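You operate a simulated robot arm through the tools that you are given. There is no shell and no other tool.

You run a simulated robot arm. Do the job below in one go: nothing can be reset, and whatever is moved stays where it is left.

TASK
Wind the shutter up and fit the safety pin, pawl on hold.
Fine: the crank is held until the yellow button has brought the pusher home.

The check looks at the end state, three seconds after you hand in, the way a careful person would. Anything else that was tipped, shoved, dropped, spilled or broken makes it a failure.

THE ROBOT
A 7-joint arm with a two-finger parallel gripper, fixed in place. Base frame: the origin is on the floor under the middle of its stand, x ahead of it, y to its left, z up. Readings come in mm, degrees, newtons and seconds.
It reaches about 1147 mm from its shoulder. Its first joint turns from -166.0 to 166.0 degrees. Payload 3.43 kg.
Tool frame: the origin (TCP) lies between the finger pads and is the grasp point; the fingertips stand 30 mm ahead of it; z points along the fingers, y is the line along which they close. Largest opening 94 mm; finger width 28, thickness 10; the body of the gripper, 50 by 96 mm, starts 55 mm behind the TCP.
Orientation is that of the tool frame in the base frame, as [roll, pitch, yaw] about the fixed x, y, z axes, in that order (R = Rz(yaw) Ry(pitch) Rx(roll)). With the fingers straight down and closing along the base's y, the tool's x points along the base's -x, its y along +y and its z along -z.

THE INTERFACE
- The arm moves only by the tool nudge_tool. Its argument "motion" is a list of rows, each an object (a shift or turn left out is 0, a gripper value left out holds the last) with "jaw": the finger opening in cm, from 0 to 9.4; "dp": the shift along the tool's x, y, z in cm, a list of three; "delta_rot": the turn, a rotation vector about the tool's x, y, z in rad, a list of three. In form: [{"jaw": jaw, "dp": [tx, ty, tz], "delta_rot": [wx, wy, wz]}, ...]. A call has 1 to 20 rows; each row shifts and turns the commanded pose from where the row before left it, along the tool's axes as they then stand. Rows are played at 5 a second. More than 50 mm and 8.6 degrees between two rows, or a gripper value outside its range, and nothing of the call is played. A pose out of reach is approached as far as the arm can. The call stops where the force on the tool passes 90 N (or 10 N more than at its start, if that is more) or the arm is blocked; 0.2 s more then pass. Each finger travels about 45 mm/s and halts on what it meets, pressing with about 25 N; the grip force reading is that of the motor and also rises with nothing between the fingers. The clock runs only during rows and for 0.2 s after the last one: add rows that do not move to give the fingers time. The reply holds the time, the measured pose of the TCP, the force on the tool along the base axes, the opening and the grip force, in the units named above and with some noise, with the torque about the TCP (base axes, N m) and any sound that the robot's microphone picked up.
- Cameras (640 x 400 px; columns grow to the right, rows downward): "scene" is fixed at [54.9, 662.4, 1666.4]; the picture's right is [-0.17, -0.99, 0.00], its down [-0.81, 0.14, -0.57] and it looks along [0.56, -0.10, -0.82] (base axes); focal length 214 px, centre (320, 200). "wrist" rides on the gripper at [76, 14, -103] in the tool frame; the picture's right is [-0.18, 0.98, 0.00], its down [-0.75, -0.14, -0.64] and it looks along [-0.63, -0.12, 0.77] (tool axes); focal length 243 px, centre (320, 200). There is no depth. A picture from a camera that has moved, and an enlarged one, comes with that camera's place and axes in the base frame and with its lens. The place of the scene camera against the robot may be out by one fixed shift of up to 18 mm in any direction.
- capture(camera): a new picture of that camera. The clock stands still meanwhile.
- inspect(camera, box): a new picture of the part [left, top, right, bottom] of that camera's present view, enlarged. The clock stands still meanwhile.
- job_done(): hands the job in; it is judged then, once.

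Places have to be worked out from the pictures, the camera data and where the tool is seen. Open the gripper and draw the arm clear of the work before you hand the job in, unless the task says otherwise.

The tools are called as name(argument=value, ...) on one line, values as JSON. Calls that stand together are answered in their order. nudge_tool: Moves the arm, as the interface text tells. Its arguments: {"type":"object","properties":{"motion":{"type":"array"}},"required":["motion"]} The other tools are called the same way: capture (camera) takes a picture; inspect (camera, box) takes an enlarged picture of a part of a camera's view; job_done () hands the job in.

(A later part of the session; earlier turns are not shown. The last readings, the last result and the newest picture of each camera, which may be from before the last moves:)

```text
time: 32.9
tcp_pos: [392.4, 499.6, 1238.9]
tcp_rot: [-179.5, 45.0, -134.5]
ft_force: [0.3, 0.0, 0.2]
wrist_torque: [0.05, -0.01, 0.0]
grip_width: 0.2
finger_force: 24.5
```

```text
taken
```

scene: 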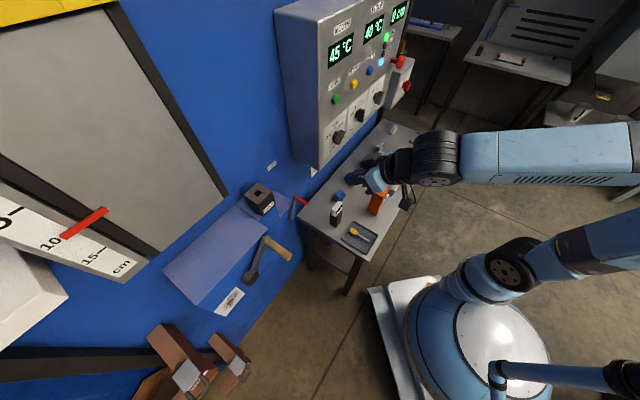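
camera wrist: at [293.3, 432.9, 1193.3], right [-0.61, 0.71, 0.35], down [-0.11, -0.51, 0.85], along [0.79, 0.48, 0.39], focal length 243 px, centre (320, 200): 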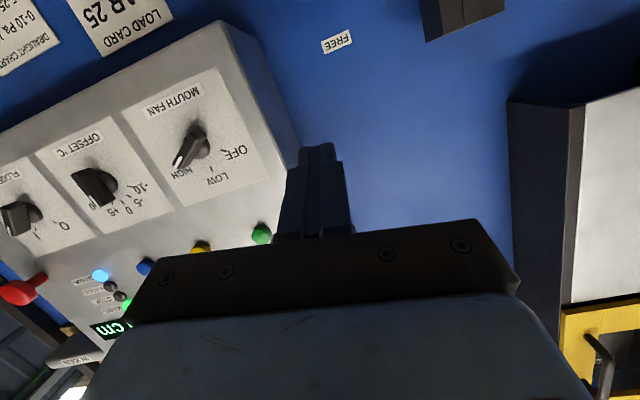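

Tracking is good at 45°. I'll approach to just short of the lever, right of the red grip.

nudge_tool(motion=[{"dp": [0.35, 0.47, 3.6]}, {"dp": [0.35, 0.47, 3.6]}, {"dp": [0.35, 0.47, 3.6]}, {}])

capture(camera="wrist")

inspect(camera="scene", box=[240, 140, 440, 280])

```text
time: 33.9
tcp_pos: [430.0, 557.3, 1155.8]
tcp_rot: [-179.5, 45.0, -134.6]
ft_force: [-0.7, 0.6, 0.0]
wrist_torque: [0.03, -0.02, 0.0]
grip_width: 0.0
finger_force: 24.9
```

```text
taken
camera wrist: at [331.5, 477.7, 1173.4], right [-0.61, 0.79, 0.12], down [0.15, -0.04, 0.99], along [0.78, 0.62, -0.09], focal length 243 px, centre (320, 200)
```

wrist: 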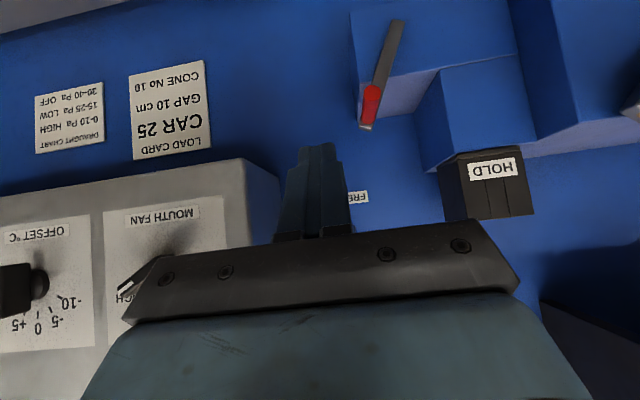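

```text
2.86 times, centred on (340, 210) of scene
camera zoom: at [54.9, 662.4, 1666.4], right [-0.17, -0.99, 0.0], down [-0.81, 0.14, -0.57], along [0.56, -0.1, -0.82], focal length 613 px, centre (263, 171)
```

zoom: 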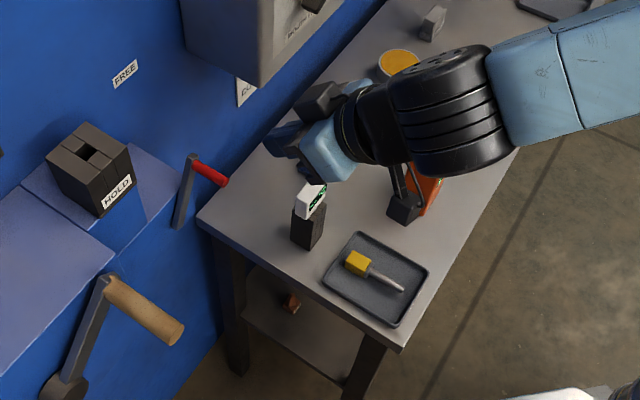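

The lever and red grip agree with my estimate (q ≈ −133, z ≈ 1080). I'll slide in along the tool axis so the closed fingers stand beside the grip.

nudge_tool(motion=[{"dp": [0, 0.1, 3.0]}, {"dp": [0, 0.1, 3.0]}, {"dp": [0, 0.1, 2.2]}, {"dp": [0, 0, 1.0]}, {}])

capture(camera="wrist")

inspect(camera="scene", box=[240, 140, 400, 260])

```text
time: 35.1
tcp_pos: [474.7, 605.7, 1090.8]
tcp_rot: [-179.5, 45.1, -134.4]
ft_force: [-0.3, 0.8, 0.1]
wrist_torque: [0.01, -0.01, -0.01]
grip_width: 0.0
finger_force: 25.3
```

```text
taken
camera wrist: at [375.9, 526.5, 1108.1], right [-0.61, 0.79, 0.12], down [0.15, -0.04, 0.99], along [0.78, 0.62, -0.09], focal length 243 px, centre (320, 200)
```

wrist: 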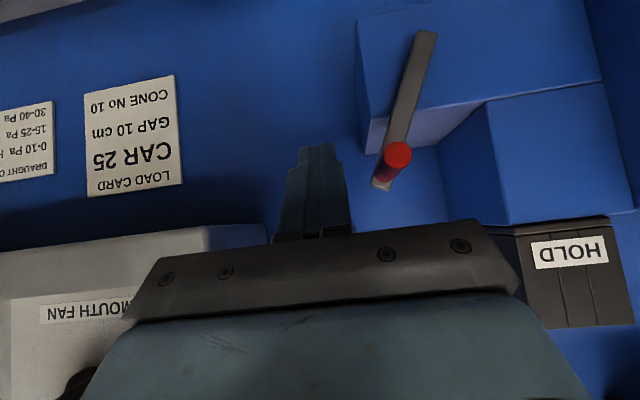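

```text
3.33 times, centred on (320, 200) of scene
camera zoom: at [54.9, 662.4, 1666.4], right [-0.17, -0.99, 0.0], down [-0.81, 0.14, -0.57], along [0.56, -0.1, -0.82], focal length 715 px, centre (320, 200)
```

zoom: 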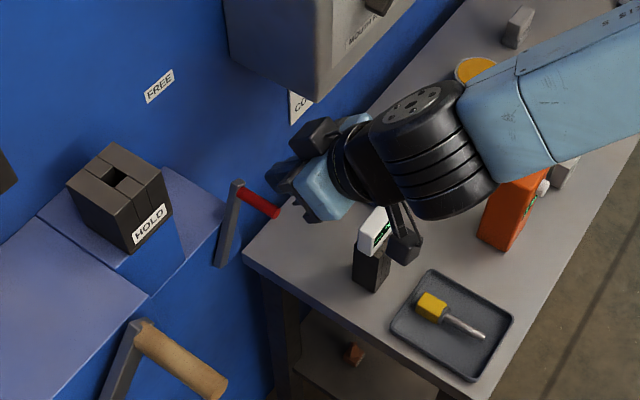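

The closed fingers stand just right of the red grip at the right height. I'll push left slowly and watch the force.

nudge_tool(motion=[{"dp": [0, 1.0, 0]}, {"dp": [0, 1.0, 0]}, {"dp": [0, 1.0, 0]}, {"dp": [0, 1.0, 0]}, {"dp": [0, 1.0, 0]}, {}])

capture(camera="wrist")

```text
time: 36.5
tcp_pos: [440.5, 642.3, 1089.9]
tcp_rot: [-179.5, 45.1, -134.5]
ft_force: [0.4, 0.0, 0.4]
wrist_torque: [0.04, -0.03, -0.04]
grip_width: 0.1
finger_force: 24.9
```

```text
taken
camera wrist: at [340.7, 562.2, 1107.3], right [-0.61, 0.79, 0.12], down [0.15, -0.04, 0.99], along [0.78, 0.62, -0.09], focal length 243 px, centre (320, 200)
```

wrist: 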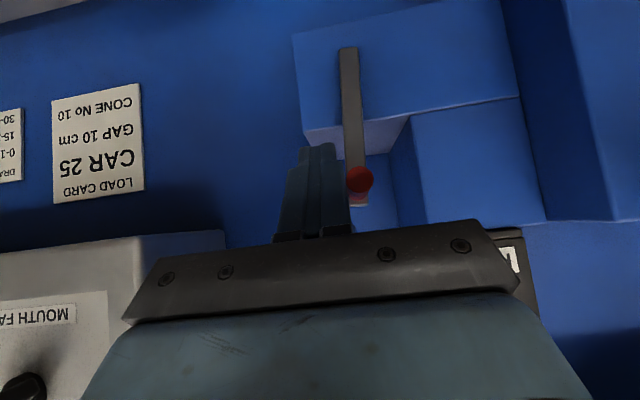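

The lever is now upright and moving easily. I'll continue to the left toward HOLD.

nudge_tool(motion=[{"dp": [0, 1.0, 0]}, {"dp": [0, 1.0, 0]}, {"dp": [0, 1.0, 0]}, {"dp": [0, 1.0, 0]}, {"dp": [0, 0.8, 0]}, {}])

capture(camera="wrist")

inspect(camera="scene", box=[220, 140, 380, 260])

```text
time: 37.9
tcp_pos: [407.4, 674.7, 1089.3]
tcp_rot: [-179.4, 45.0, -134.6]
ft_force: [7.3, -13.3, 1.2]
wrist_torque: [-0.06, -0.09, 0.17]
grip_width: 0.1
finger_force: 25.3
```

```text
taken
camera wrist: at [308.8, 595.1, 1106.8], right [-0.6, 0.79, 0.12], down [0.15, -0.04, 0.99], along [0.78, 0.61, -0.09], focal length 243 px, centre (320, 200)
```

wrist: 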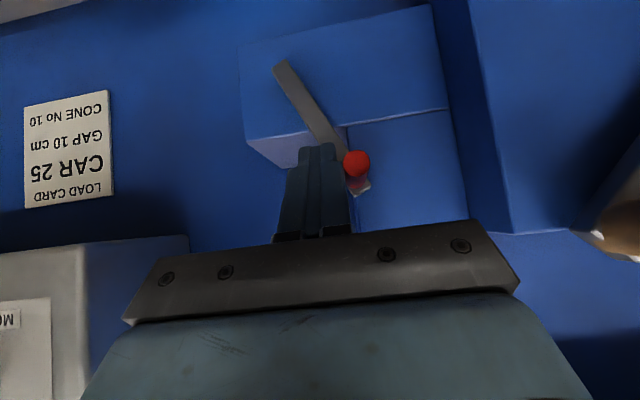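

```text
3.33 times, centred on (300, 200) of scene
camera zoom: at [54.9, 662.4, 1666.4], right [-0.17, -0.99, 0.0], down [-0.81, 0.14, -0.57], along [0.56, -0.1, -0.82], focal length 715 px, centre (387, 200)
```

zoom: 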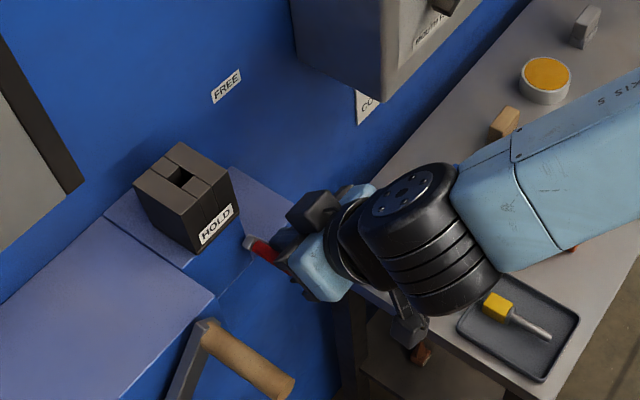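

A 15 N reaction shows the lever is near its stop on the HOLD side. I'll press a few millimetres more to see whether it is seated.

nudge_tool(motion=[{"dp": [0, 0.3, 0]}, {"dp": [0, 0.3, 0]}, {}])

capture(camera="wrist")

```text
time: 38.7
tcp_pos: [408.0, 675.3, 1088.2]
tcp_rot: [-179.3, 45.0, -134.7]
ft_force: [29.2, -55.8, -1.9]
wrist_torque: [-0.38, -0.24, 0.87]
grip_width: 0.1
finger_force: 24.9
```

```text
taken
camera wrist: at [307.7, 597.2, 1106.4], right [-0.6, 0.79, 0.12], down [0.15, -0.04, 0.99], along [0.79, 0.61, -0.09], focal length 243 px, centre (320, 200)
```

wrist: 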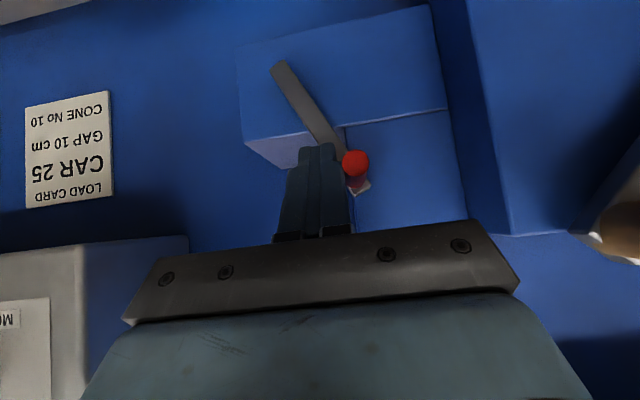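

The stop is solid at 63 N, so the lever is fully on the HOLD side. I'll back off to the right and withdraw to check that it stays.

nudge_tool(motion=[{"dp": [0, -1, 0]}, {"dp": [0, -1.5, 0]}, {"dp": [0, 0, -4]}, {"dp": [0, 0, -4]}, {"dp": [0, 0, -3]}, {}])

capture(camera="wrist")

inspect(camera="scene", box=[200, 150, 360, 290])

```text
time: 40.1
tcp_pos: [362.5, 609.0, 1167.4]
tcp_rot: [-179.4, 45.1, -134.5]
ft_force: [-0.1, -0.3, 0.7]
wrist_torque: [0.0, 0.01, 0.04]
grip_width: 0.0
finger_force: 25.2
```

```text
taken
camera wrist: at [264.0, 528.9, 1185.5], right [-0.61, 0.79, 0.12], down [0.15, -0.04, 0.99], along [0.78, 0.62, -0.09], focal length 243 px, centre (320, 200)
```

wrist: 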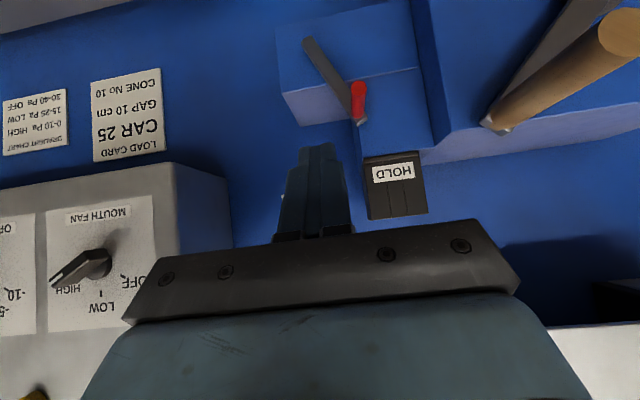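

```text
2.86 times, centred on (280, 220) of scene
camera zoom: at [54.9, 662.4, 1666.4], right [-0.17, -0.99, 0.0], down [-0.81, 0.14, -0.57], along [0.56, -0.1, -0.82], focal length 613 px, centre (434, 143)
```

zoom: 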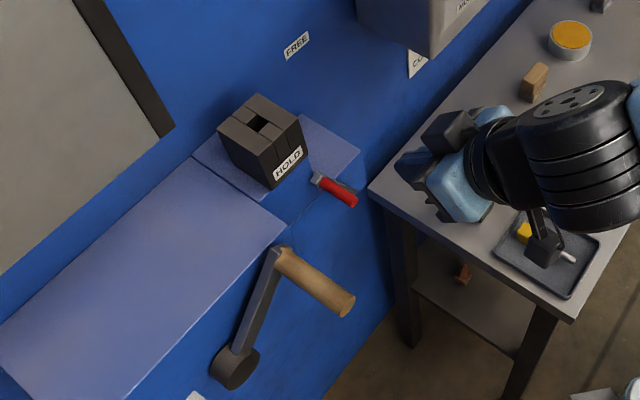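

The pawl now points at HOLD. Next, the crank. I'll shift left and back for a clear view of its hub and measure the centre and radius.

nudge_tool(motion=[{"dp": [1.54, 2.0, -2.54]}, {"dp": [1.54, 4.0, -1.54]}, {"dp": [1.54, 4.0, -1.54]}, {"dp": [1.54, 4.0, -1.54]}, {"jaw": 6, "dp": [0, 1.5, 0]}, {}])

capture(camera="wrist")

capture(camera="scene")

```text
time: 41.5
tcp_pos: [189.1, 648.0, 1172.3]
tcp_rot: [-179.5, 45.0, -134.4]
ft_force: [-0.1, 0.2, 0.0]
wrist_torque: [0.02, -0.01, 0.03]
grip_width: 50.2
finger_force: 0.0
```

```text
taken
camera wrist: at [89.0, 569.8, 1191.1], right [-0.61, 0.79, 0.12], down [0.15, -0.04, 0.99], along [0.78, 0.62, -0.09], focal length 243 px, centre (320, 200)
```

wrist: 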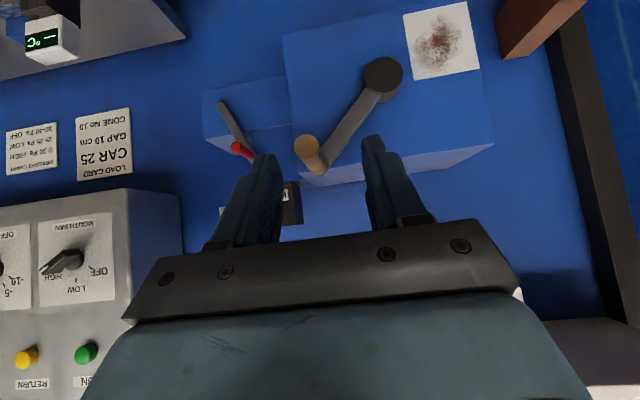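

```text
taken
```

scene: 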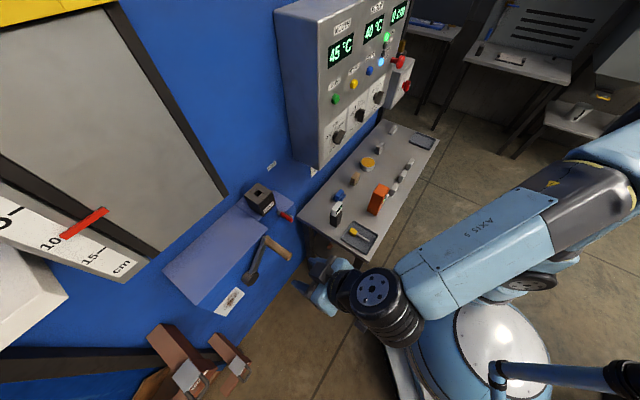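

Both ends of the crank are visible now. I'll enlarge for an accurate measurement.

inspect(camera="wrist", box=[280, 40, 440, 190])

inspect(camera="scene", box=[0, 180, 140, 290])

```text
2.67 times, centred on (360, 115) of wrist
camera zoom: at [89.0, 569.8, 1191.1], right [-0.61, 0.79, 0.12], down [0.15, -0.04, 0.99], along [0.78, 0.62, -0.09], focal length 647 px, centre (213, 427)
```

zoom: 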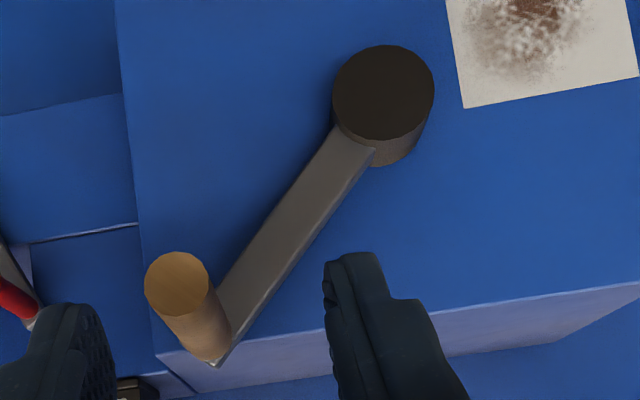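

```text
3.64 times, centred on (70, 235) of scene
camera zoom: at [54.9, 662.4, 1666.4], right [-0.17, -0.99, 0.0], down [-0.81, 0.14, -0.57], along [0.56, -0.1, -0.82], focal length 780 px, centre (1229, 73)
```

zoom: 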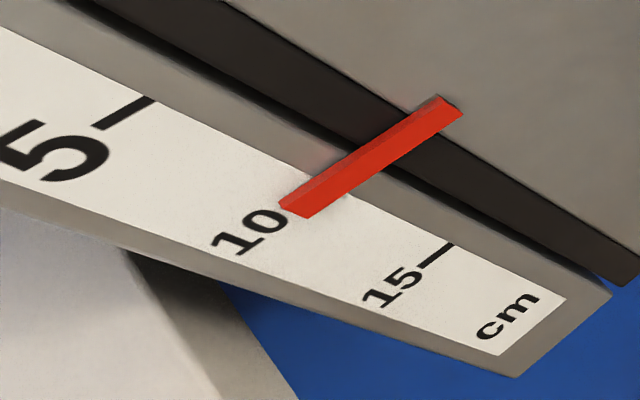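

The hub centre works out at q ≈ −406, z ≈ 1023 with a crank radius of about 136 mm. The handle is at q ≈ −312.5, z ≈ 1122, and the shutter pointer reads 10. I'll approach the handle with open fingers.

nudge_tool(motion=[{"jaw": 6, "dp": [-4.4, -1.2, 1.6]}, {"dp": [0, 0, 3.3]}, {"dp": [0, 0, 3.3]}, {"dp": [0, 0, 3.3]}, {}, {}])

capture(camera="wrist")

inspect(camera="scene", box=[200, 180, 360, 320])

```text
time: 42.9
tcp_pos: [275.8, 720.0, 1121.9]
tcp_rot: [-179.5, 45.1, -134.5]
ft_force: [0.7, 0.4, 0.1]
wrist_torque: [0.0, -0.02, -0.02]
grip_width: 60.3
finger_force: 0.0
```

```text
taken
camera wrist: at [176.7, 641.6, 1140.0], right [-0.61, 0.79, 0.12], down [0.15, -0.04, 0.99], along [0.78, 0.62, -0.09], focal length 243 px, centre (320, 200)
```

wrist: 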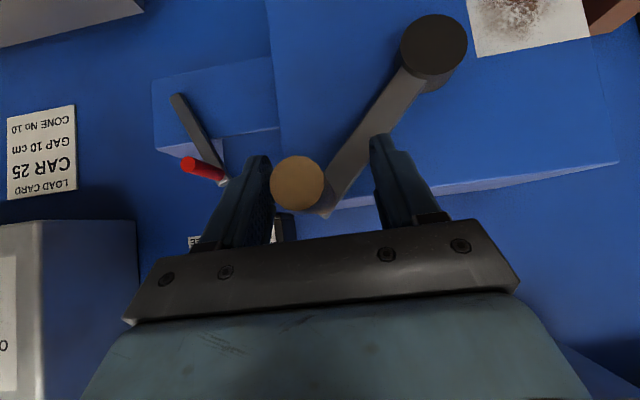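

```text
2.86 times, centred on (280, 250) of scene
camera zoom: at [54.9, 662.4, 1666.4], right [-0.17, -0.99, 0.0], down [-0.81, 0.14, -0.57], along [0.56, -0.1, -0.82], focal length 613 px, centre (434, 57)
```

zoom: 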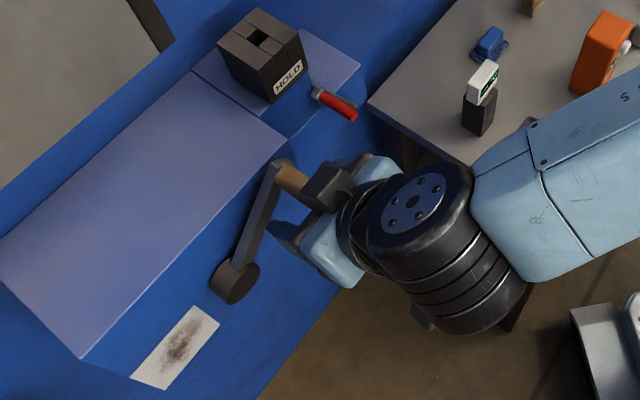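

The handle stands between the fingers about 3 mm right of centre. I'll centre and close on it.

nudge_tool(motion=[{"dp": [0, -0.3, 0]}, {"jaw": 0}, {}, {}, {}, {}, {}])

capture(camera="wrist")

```text
time: 44.5
tcp_pos: [278.3, 717.1, 1123.0]
tcp_rot: [-179.7, 45.2, -134.5]
ft_force: [5.6, 0.5, 12.8]
wrist_torque: [-0.16, 0.18, 0.07]
grip_width: 26.0
finger_force: 45.0
```

```text
taken
camera wrist: at [179.3, 639.2, 1140.8], right [-0.61, 0.79, 0.13], down [0.15, -0.04, 0.99], along [0.78, 0.62, -0.09], focal length 243 px, centre (320, 200)
```

wrist: 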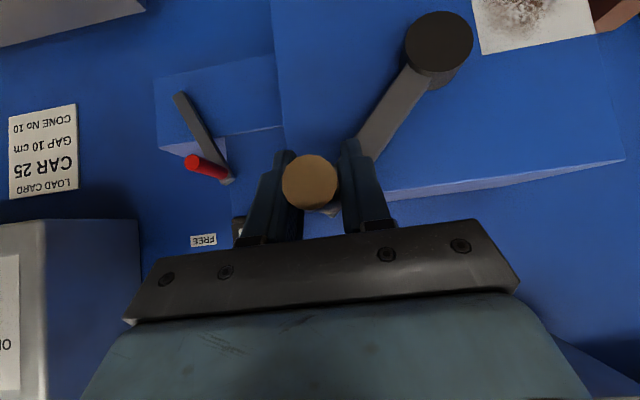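

The handle is firmly gripped at 26 mm. I'll test the direction with a small clockwise move and look at the force.

nudge_tool(motion=[{"dp": [0.24, -0.34, 0.24]}, {"dp": [0.24, -0.34, 0.24]}, {}])

inspect(camera="scene", box=[0, 180, 140, 290])

```text
time: 45.3
tcp_pos: [283.5, 713.6, 1116.1]
tcp_rot: [-179.4, 45.1, -134.6]
ft_force: [4.7, 6.9, 16.2]
wrist_torque: [0.45, -0.22, 0.01]
grip_width: 25.9
finger_force: 45.0
```

```text
3.64 times, centred on (70, 235) of scene
camera zoom: at [54.9, 662.4, 1666.4], right [-0.17, -0.99, 0.0], down [-0.81, 0.14, -0.57], along [0.56, -0.1, -0.82], focal length 780 px, centre (1229, 73)
```

zoom: 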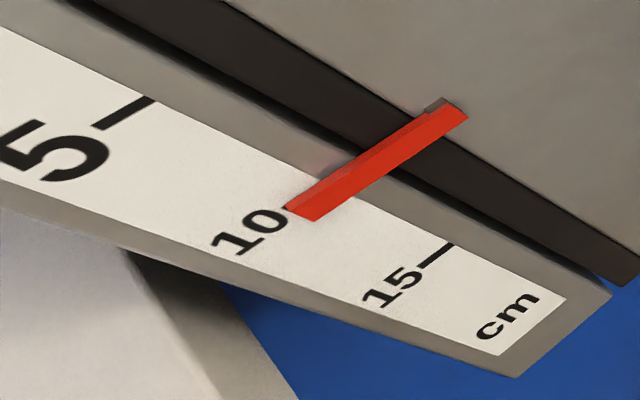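

Clockwise moved the pointer slightly down the scale, so winding up is counter-clockwise. I'll turn that way along the arc and watch the force and sound.

nudge_tool(motion=[{"dp": [-0.71, 1.02, -0.71]}, {"dp": [-0.64, 1.12, -0.64]}, {"dp": [-0.54, 1.2, -0.54]}, {"dp": [-0.45, 1.28, -0.45]}, {"dp": [-0.36, 1.34, -0.36]}, {}])

inspect(camera="scene", box=[0, 180, 140, 290])

capture(camera="wrist")

```text
time: 45.9
tcp_pos: [282.7, 719.0, 1124.6]
tcp_rot: [-178.0, 44.5, -134.7]
ft_force: [12.7, -23.7, -0.1]
wrist_torque: [-0.09, -0.07, 0.53]
grip_width: 25.9
finger_force: 44.9
stopped in row 2: the force on the tool passed its limit at 107 N (the readings are from after the stop); the commanded pose is now the measured one
```

```text
3.64 times, centred on (70, 235) of scene
camera zoom: at [54.9, 662.4, 1666.4], right [-0.17, -0.99, 0.0], down [-0.81, 0.14, -0.57], along [0.56, -0.1, -0.82], focal length 780 px, centre (1229, 73)
```

zoom: 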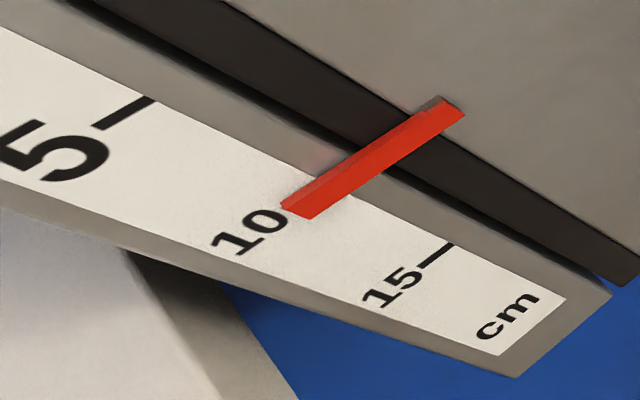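

```text
taken
camera wrist: at [182.0, 642.1, 1143.5], right [-0.59, 0.8, 0.1], down [0.14, -0.02, 0.99], along [0.8, 0.6, -0.1], focal length 243 px, centre (320, 200)
```

wrist: 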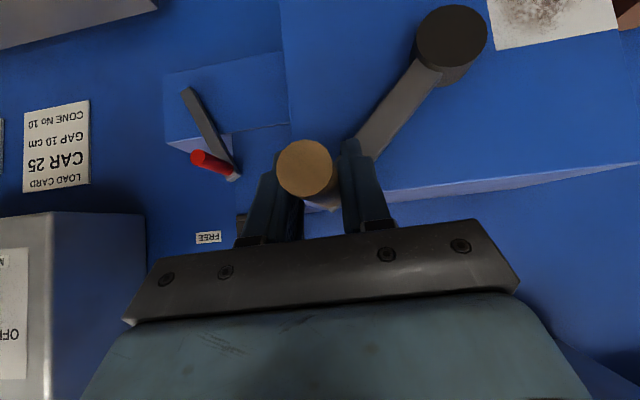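

CCW hit a hard stop exactly at the starting angle (over 100 N), while CW moved freely. That is how a ratchet with the pawl engaged behaves. Before concluding anything, I'll go further CW in a controlled way, listen for ratchet clicks, and check how the pointer and shutter really move.

nudge_tool(motion=[{"dp": [0.3, -0.42, 0.3]}, {"dp": [0.36, -0.48, 0.36]}, {"dp": [0.36, -0.46, 0.36]}, {"dp": [0.36, -0.44, 0.36]}, {}])

inspect(camera="scene", box=[0, 180, 140, 290])

capture(camera="scene")

```text
time: 47.1
tcp_pos: [292.7, 707.9, 1104.1]
tcp_rot: [-178.1, 44.5, -134.5]
ft_force: [5.9, 12.1, 8.3]
wrist_torque: [0.63, -0.37, 0.01]
grip_width: 26.1
finger_force: 44.9
```

```text
3.64 times, centred on (70, 235) of scene
camera zoom: at [54.9, 662.4, 1666.4], right [-0.17, -0.99, 0.0], down [-0.81, 0.14, -0.57], along [0.56, -0.1, -0.82], focal length 780 px, centre (1229, 73)
```

zoom: 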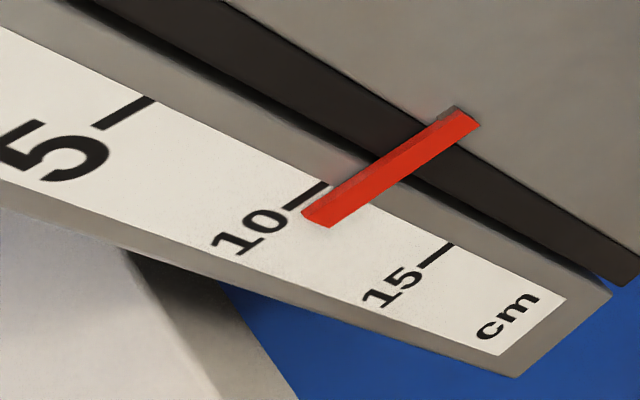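

```text
taken
```

scene: 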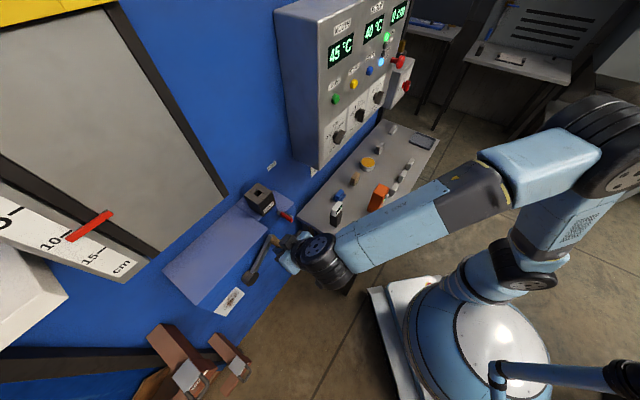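

CW moves the pointer from 10 to about 10.7, down the scale, with only light resistance. I'll continue about 30° CW at low force and listen for ratchet clicks before deciding what the pawl is doing.

nudge_tool(motion=[{"dp": [0.86, -0.78, 0.86]}, {"dp": [0.91, -0.65, 0.91]}, {"dp": [0.96, -0.5, 0.96]}, {"dp": [0.98, -0.37, 0.98]}, {"dp": [1.01, -0.21, 1.01]}, {}])

inspect(camera="scene", box=[0, 180, 140, 290])

capture(camera="wrist")

```text
time: 48.5
tcp_pos: [308.3, 690.0, 1038.3]
tcp_rot: [-177.8, 44.5, -134.4]
ft_force: [-25.7, 34.0, 5.1]
wrist_torque: [0.34, -0.29, -0.11]
grip_width: 26.1
finger_force: 45.1
```

```text
3.64 times, centred on (70, 235) of scene
camera zoom: at [54.9, 662.4, 1666.4], right [-0.17, -0.99, 0.0], down [-0.81, 0.14, -0.57], along [0.56, -0.1, -0.82], focal length 780 px, centre (1229, 73)
```

zoom: 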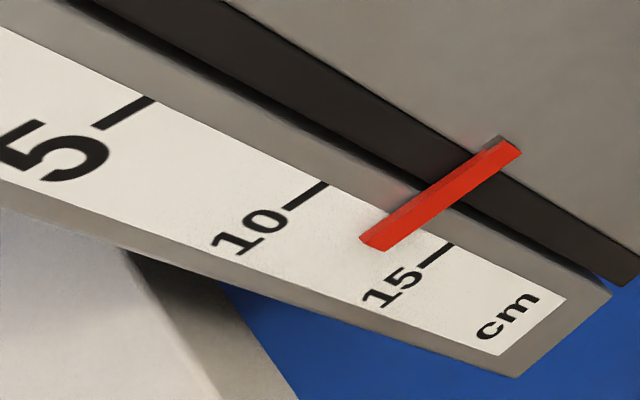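

```text
taken
camera wrist: at [207.1, 611.8, 1057.7], right [-0.59, 0.8, 0.11], down [0.14, -0.02, 0.99], along [0.79, 0.6, -0.1], focal length 243 px, centre (320, 200)
```

wrist: 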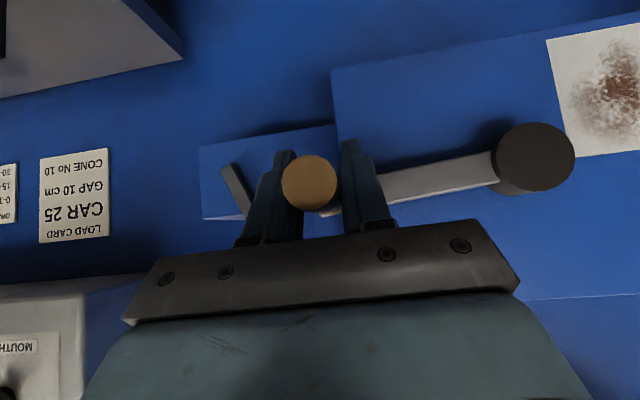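

The pointer is now at about 13, with no clicks, so CW really lowers the pointer even with the pawl on HOLD. I'll check whether the way back (CCW) is free from here or blocked by the pawl.

nudge_tool(motion=[{"dp": [0, 0.15, 0]}, {"dp": [-0.4, 0.05, -0.4]}, {"dp": [-0.4, 0.08, -0.4]}, {}])

inspect(camera="scene", box=[0, 180, 140, 290])

```text
time: 49.5
tcp_pos: [308.2, 691.0, 1049.4]
tcp_rot: [-177.9, 44.4, -134.5]
ft_force: [-25.7, 13.3, -31.2]
wrist_torque: [0.15, -0.27, -0.32]
grip_width: 26.6
finger_force: 44.6
```

```text
3.64 times, centred on (70, 235) of scene
camera zoom: at [54.9, 662.4, 1666.4], right [-0.17, -0.99, 0.0], down [-0.81, 0.14, -0.57], along [0.56, -0.1, -0.82], focal length 780 px, centre (1229, 73)
```

zoom: 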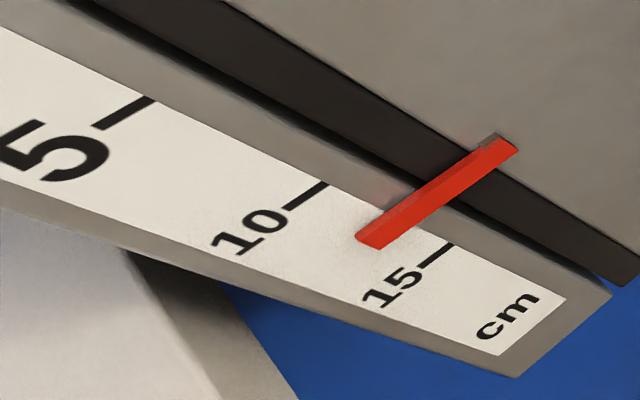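

Going back CCW is resisted within about 2°, and the fingers slipped instead of the crank turning. So the pawl acts as a one-way ratchet that allows CW and blocks CCW. Now I need to know whether the shutter plate itself rose or fell. I'll compare its edges with the first pictures.

inspect(camera="scene", box=[140, 160, 340, 320])

inspect(camera="scene", box=[0, 0, 240, 280])

inspect(camera="scene", box=[0, 150, 280, 400])

```text
2.50 times, centred on (240, 240) of scene
camera zoom: at [54.9, 662.4, 1666.4], right [-0.17, -0.99, 0.0], down [-0.81, 0.14, -0.57], along [0.56, -0.1, -0.82], focal length 536 px, centre (520, 100)
```

zoom: 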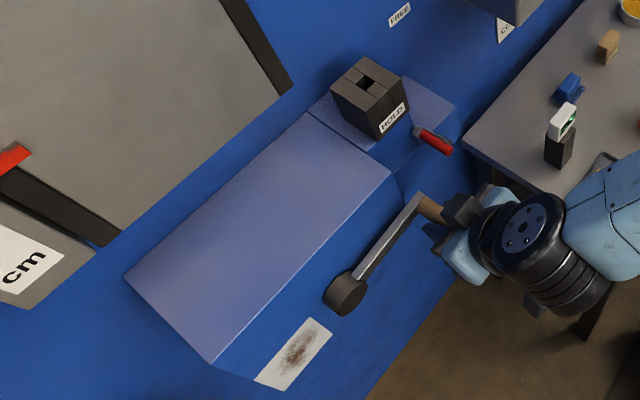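

```text
1.43 times, centred on (120, 140) of scene
camera zoom: at [54.9, 662.4, 1666.4], right [-0.17, -0.99, 0.0], down [-0.81, 0.14, -0.57], along [0.56, -0.1, -0.82], focal length 306 px, centre (606, 286)
```

zoom: 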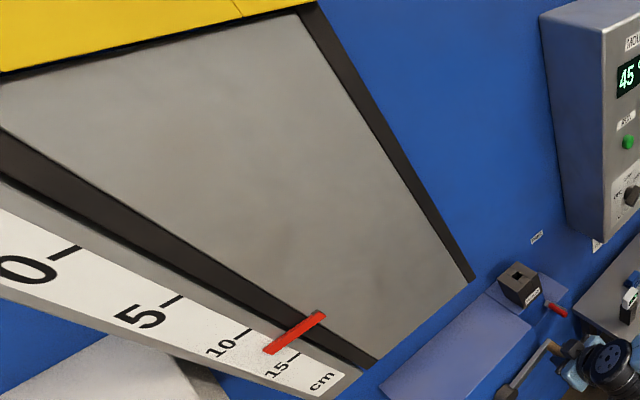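

```text
1.60 times, centred on (140, 275) of scene
camera zoom: at [54.9, 662.4, 1666.4], right [-0.17, -0.99, 0.0], down [-0.81, 0.14, -0.57], along [0.56, -0.1, -0.82], focal length 343 px, centre (608, 80)
```

zoom: 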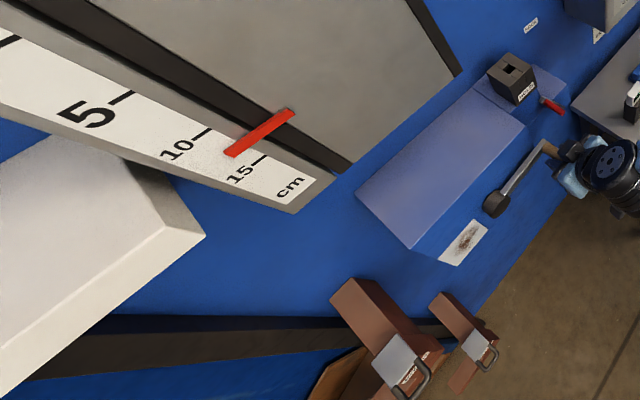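

The plate edges look the same as in the first picture and only the red pointer moved, so the gauge alone doesn't tell me which way is up. Friction holds the crank: it didn't run even with the pawl free. I'll release it and look closely at the shutter, gauge and winch before turning further.

nudge_tool(motion=[{"jaw": 6.5}, {}, {}, {}, {"dp": [0, 0, -3.5]}, {"dp": [0, 0, -3.5]}, {"dp": [0, 0, -3.5]}, {"dp": [0, 0, -3.5]}, {"dp": [-3, 0, -3]}, {"dp": [-3, 0, -3]}, {}])

inspect(camera="scene", box=[0, 180, 140, 290])

capture(camera="wrist")

```text
time: 51.9
tcp_pos: [234.8, 622.1, 1236.2]
tcp_rot: [-178.1, 44.5, -134.7]
ft_force: [-0.1, -0.7, 0.4]
wrist_torque: [0.01, 0.01, 0.02]
grip_width: 64.7
finger_force: 0.0
```

```text
3.64 times, centred on (70, 235) of scene
camera zoom: at [54.9, 662.4, 1666.4], right [-0.17, -0.99, 0.0], down [-0.81, 0.14, -0.57], along [0.56, -0.1, -0.82], focal length 780 px, centre (1229, 73)
```

zoom: 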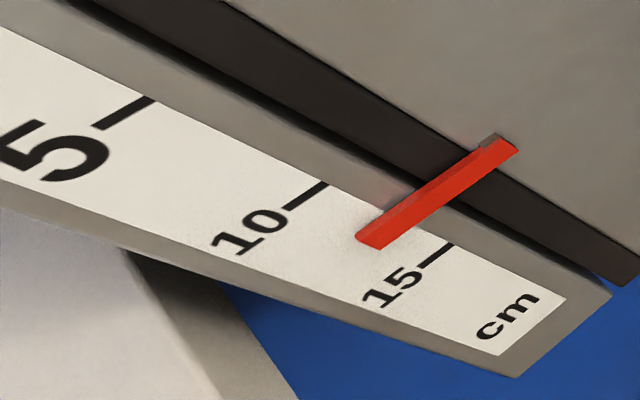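

```text
taken
camera wrist: at [134.3, 545.8, 1255.3], right [-0.59, 0.8, 0.11], down [0.14, -0.02, 0.99], along [0.79, 0.6, -0.1], focal length 243 px, centre (320, 200)
```

wrist: 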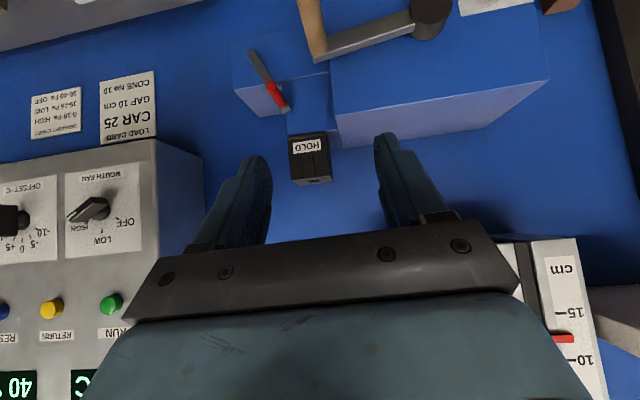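

The crank holds by itself. I'll move up and left to see the whole shutter and gauge.

nudge_tool(motion=[{"dp": [-1.0, 2.6, -2.7]}, {"dp": [-1.0, 2.6, -2.7]}, {"dp": [-1.0, 2.6, -2.7]}, {"dp": [-1.0, 2.6, -2.7]}, {"dp": [-1.0, 2.6, -2.7]}, {"dp": [-1.0, 2.6, -1.0]}, {}])

capture(camera="wrist")

capture(camera="scene")

```text
time: 53.5
tcp_pos: [79.5, 700.5, 1378.6]
tcp_rot: [-178.1, 44.4, -134.6]
ft_force: [-0.2, 0.0, 0.1]
wrist_torque: [0.02, 0.01, 0.02]
grip_width: 65.2
finger_force: 0.1
```

```text
taken
camera wrist: at [-21.0, 623.9, 1397.6], right [-0.59, 0.8, 0.11], down [0.14, -0.02, 0.99], along [0.79, 0.6, -0.1], focal length 243 px, centre (320, 200)
```

wrist: 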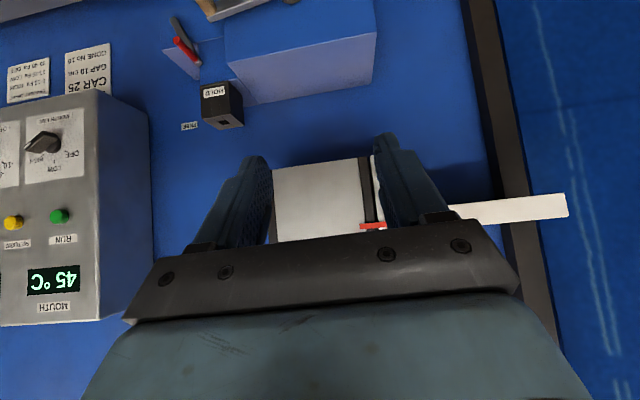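

```text
taken
```

scene: 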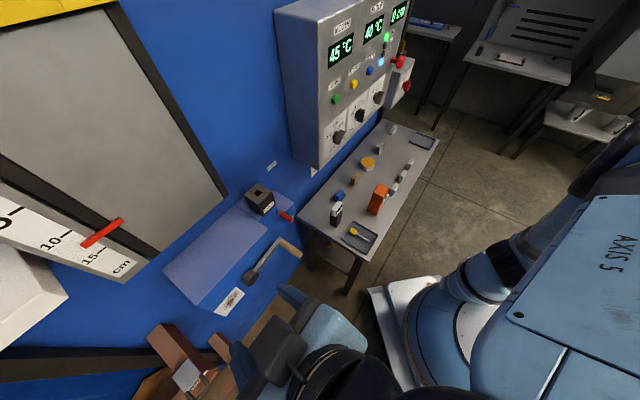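

The gripper hides the upper part. I'll pitch the tool up to bring the whole shutter into the visible half.

nudge_tool(motion=[{"delta_rot": [0, -0.131, 0]}, {"delta_rot": [0, -0.131, 0]}, {"delta_rot": [0, -0.131, 0]}, {"delta_rot": [0, -0.131, 0]}, {}])

capture(camera="wrist")

```text
time: 54.7
tcp_pos: [81.5, 699.5, 1379.2]
tcp_rot: [-174.9, 74.6, -131.1]
ft_force: [0.6, -0.6, 0.8]
wrist_torque: [-0.01, 0.02, 0.03]
grip_width: 65.1
finger_force: 0.0
```

```text
taken
camera wrist: at [-12.8, 626.6, 1330.7], right [-0.65, 0.74, 0.15], down [-0.22, -0.38, 0.9], along [0.73, 0.55, 0.41], focal length 243 px, centre (320, 200)
```

wrist: 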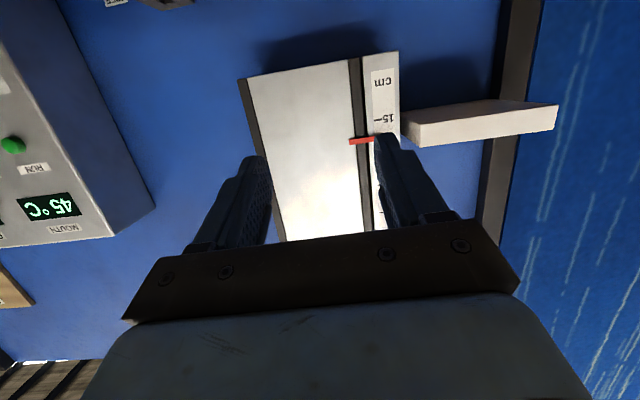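

Let me zoom with the scene camera on the top of the shutter, the region around the yellow band, and the block with the square hole.

inspect(camera="scene", box=[0, 0, 140, 80])

inspect(camera="scene", box=[230, 170, 310, 230])

inspect(camera="scene", box=[200, 240, 300, 320])

inspect(camera="scene", box=[320, 210, 400, 270])

```text
4.57 times, centred on (70, 40) of scene
camera zoom: at [54.9, 662.4, 1666.4], right [-0.17, -0.99, 0.0], down [-0.81, 0.14, -0.57], along [0.56, -0.1, -0.82], focal length 980 px, centre (1463, 931)
```

zoom: 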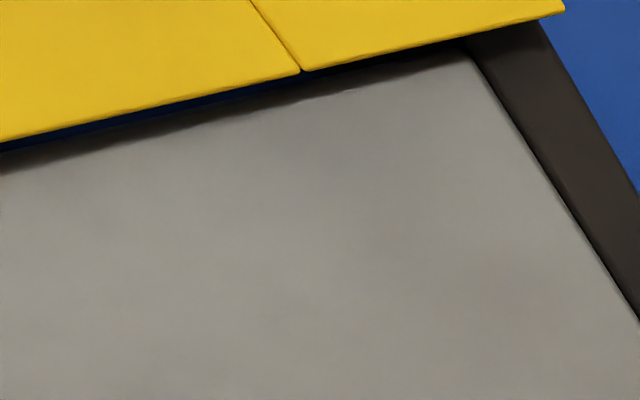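

```text
6.67 times, centred on (270, 200) of scene
camera zoom: at [54.9, 662.4, 1666.4], right [-0.17, -0.99, 0.0], down [-0.81, 0.14, -0.57], along [0.56, -0.1, -0.82], focal length 1430 px, centre (653, 200)
```

zoom: 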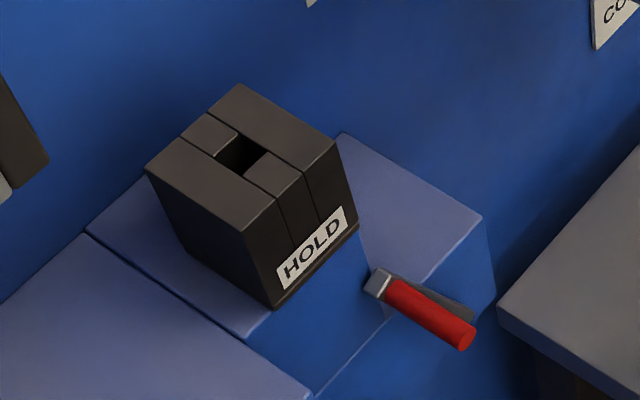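

```text
5.00 times, centred on (250, 280) of scene
camera zoom: at [54.9, 662.4, 1666.4], right [-0.17, -0.99, 0.0], down [-0.81, 0.14, -0.57], along [0.56, -0.1, -0.82], focal length 1072 px, centre (670, -200)
```

zoom: 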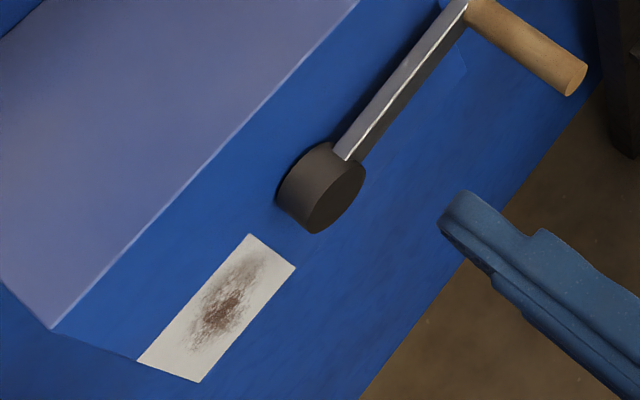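

```text
6.67 times, centred on (360, 240) of scene
camera zoom: at [54.9, 662.4, 1666.4], right [-0.17, -0.99, 0.0], down [-0.81, 0.14, -0.57], along [0.56, -0.1, -0.82], focal length 1430 px, centre (53, -67)
```

zoom: 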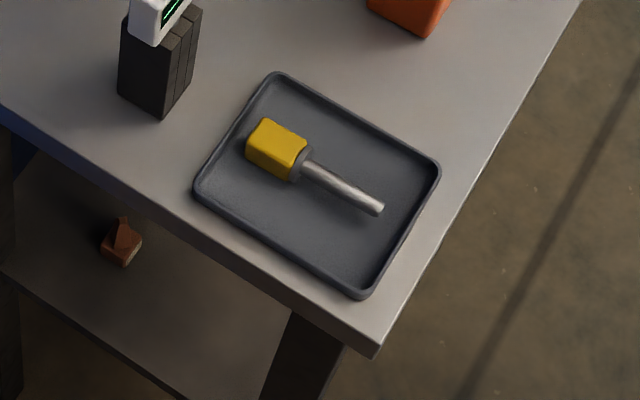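

I'll take a baseline zoom of the shutter's bottom edge, so that after the next crank motion I can tell which way the plate itself moves.

inspect(camera="scene", box=[110, 170, 250, 270])

inspect(camera="wrist", box=[220, 30, 440, 180])

```text
4.00 times, centred on (180, 220) of scene
camera zoom: at [54.9, 662.4, 1666.4], right [-0.17, -0.99, 0.0], down [-0.81, 0.14, -0.57], along [0.56, -0.1, -0.82], focal length 858 px, centre (880, 120)
```

zoom: 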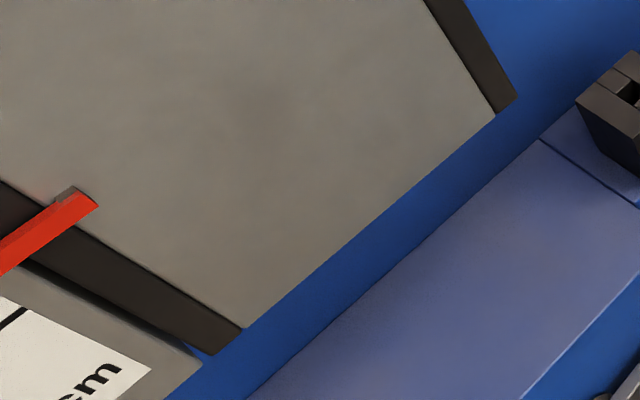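

```text
2.67 times, centred on (330, 105) of wrist
camera zoom: at [-12.8, 626.6, 1330.7], right [-0.65, 0.74, 0.15], down [-0.22, -0.38, 0.9], along [0.73, 0.55, 0.41], focal length 647 px, centre (293, 453)
```

zoom: 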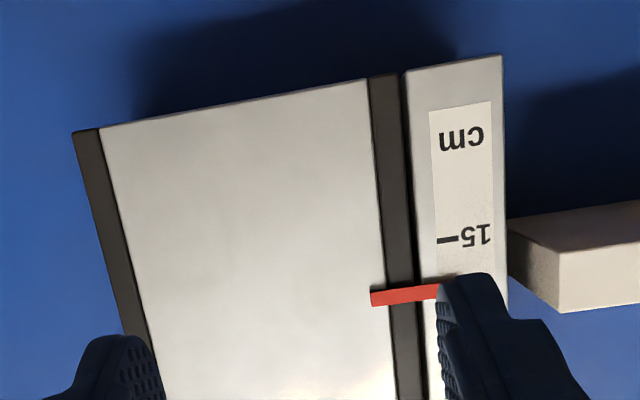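

The plate sits flush with its guides just as in the first pictures, so it has not moved and the pointer is separate from it. I'll go higher to see the yellow frame at the top of the shutter, which may show the moving part.

nudge_tool(motion=[{"dp": [-4.3, 0, -1.2]}, {"dp": [-4.3, 0, -1.2]}, {"dp": [-4.3, 0, -1.2]}, {"dp": [-4.3, 0, -1.2]}, {"dp": [-4.3, 0, -1.2]}, {"dp": [-4.3, 0, -1.2]}, {"delta_rot": [0, 0.131, 0]}, {"delta_rot": [0, 0.131, 0]}, {}])

capture(camera="wrist")

```text
time: 56.7
tcp_pos: [76.5, 682.7, 1616.7]
tcp_rot: [-177.3, 59.5, -133.6]
ft_force: [-0.8, -0.2, -0.1]
wrist_torque: [-0.03, 0.01, 0.0]
grip_width: 64.8
finger_force: 0.0
out of reach, approached as far as the arm can: row 7, 8
```

```text
taken
camera wrist: at [-24.6, 605.8, 1601.0], right [-0.62, 0.77, 0.14], down [-0.04, -0.2, 0.98], along [0.78, 0.6, 0.16], focal length 243 px, centre (320, 200)
```

wrist: 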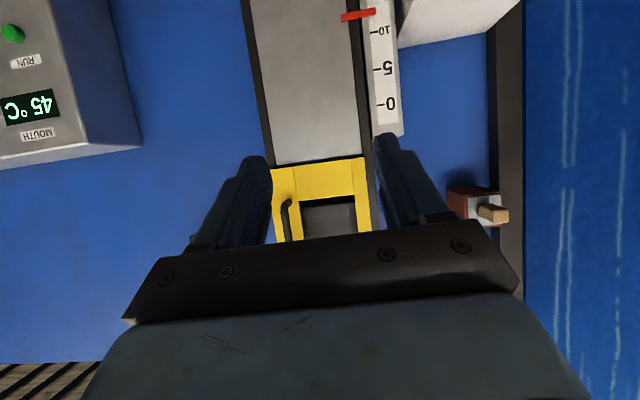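

inspect(camera="wrist", box=[230, 120, 400, 250])

inspect(camera="wrist", box=[220, 0, 420, 170])

```text
3.08 times, centred on (315, 185) of wrist
camera zoom: at [-24.6, 605.8, 1601.0], right [-0.62, 0.77, 0.14], down [-0.04, -0.2, 0.98], along [0.78, 0.6, 0.16], focal length 746 px, centre (335, 246)
```

zoom: 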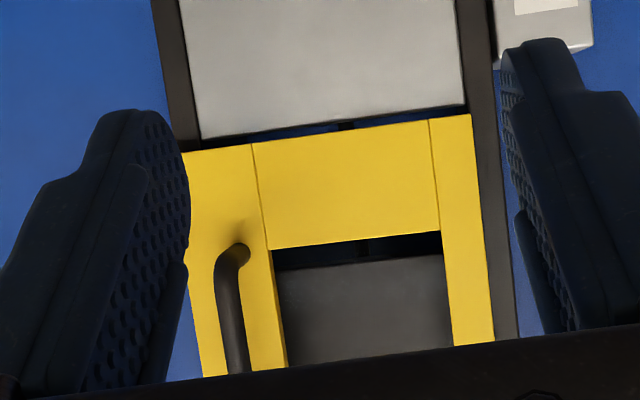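

```text
2.35 times, centred on (320, 85) of wrist
camera zoom: at [-24.6, 605.8, 1601.0], right [-0.62, 0.77, 0.14], down [-0.04, -0.2, 0.98], along [0.78, 0.6, 0.16], focal length 571 px, centre (320, 471)
```

zoom: 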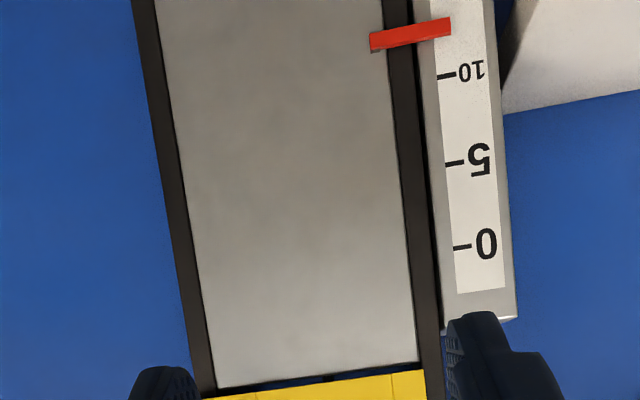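

There is a window in the yellow frame with a dark block and a short rod or cable running down behind the plate, so something moves behind this cover. I'll tilt up to see the whole window and what's above it.

nudge_tool(motion=[{"delta_rot": [0, -0.131, 0]}, {"delta_rot": [0, -0.131, 0]}, {"delta_rot": [0, -0.131, 0]}, {}])

inspect(camera="wrist", box=[200, 0, 440, 180])

capture(camera="wrist")

```text
time: 57.7
tcp_pos: [76.2, 684.9, 1615.9]
tcp_rot: [-170.0, 82.1, -126.1]
ft_force: [0.9, -0.7, 0.0]
wrist_torque: [0.05, -0.02, -0.06]
grip_width: 64.8
finger_force: 0.2
```

```text
2.22 times, centred on (320, 90) of wrist
camera zoom: at [-13.4, 615.9, 1553.1], right [-0.67, 0.73, 0.16], down [-0.3, -0.46, 0.84], along [0.68, 0.51, 0.52], focal length 539 px, centre (320, 444)
```

zoom: 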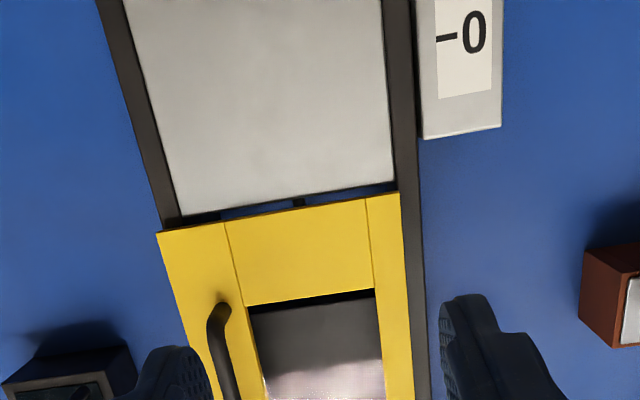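

```text
taken
camera wrist: at [-13.4, 615.9, 1553.1], right [-0.67, 0.73, 0.16], down [-0.3, -0.46, 0.84], along [0.68, 0.51, 0.52], focal length 243 px, centre (320, 200)
```

wrist: 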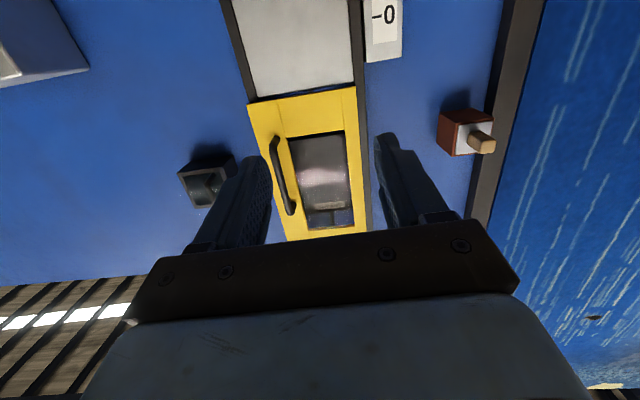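

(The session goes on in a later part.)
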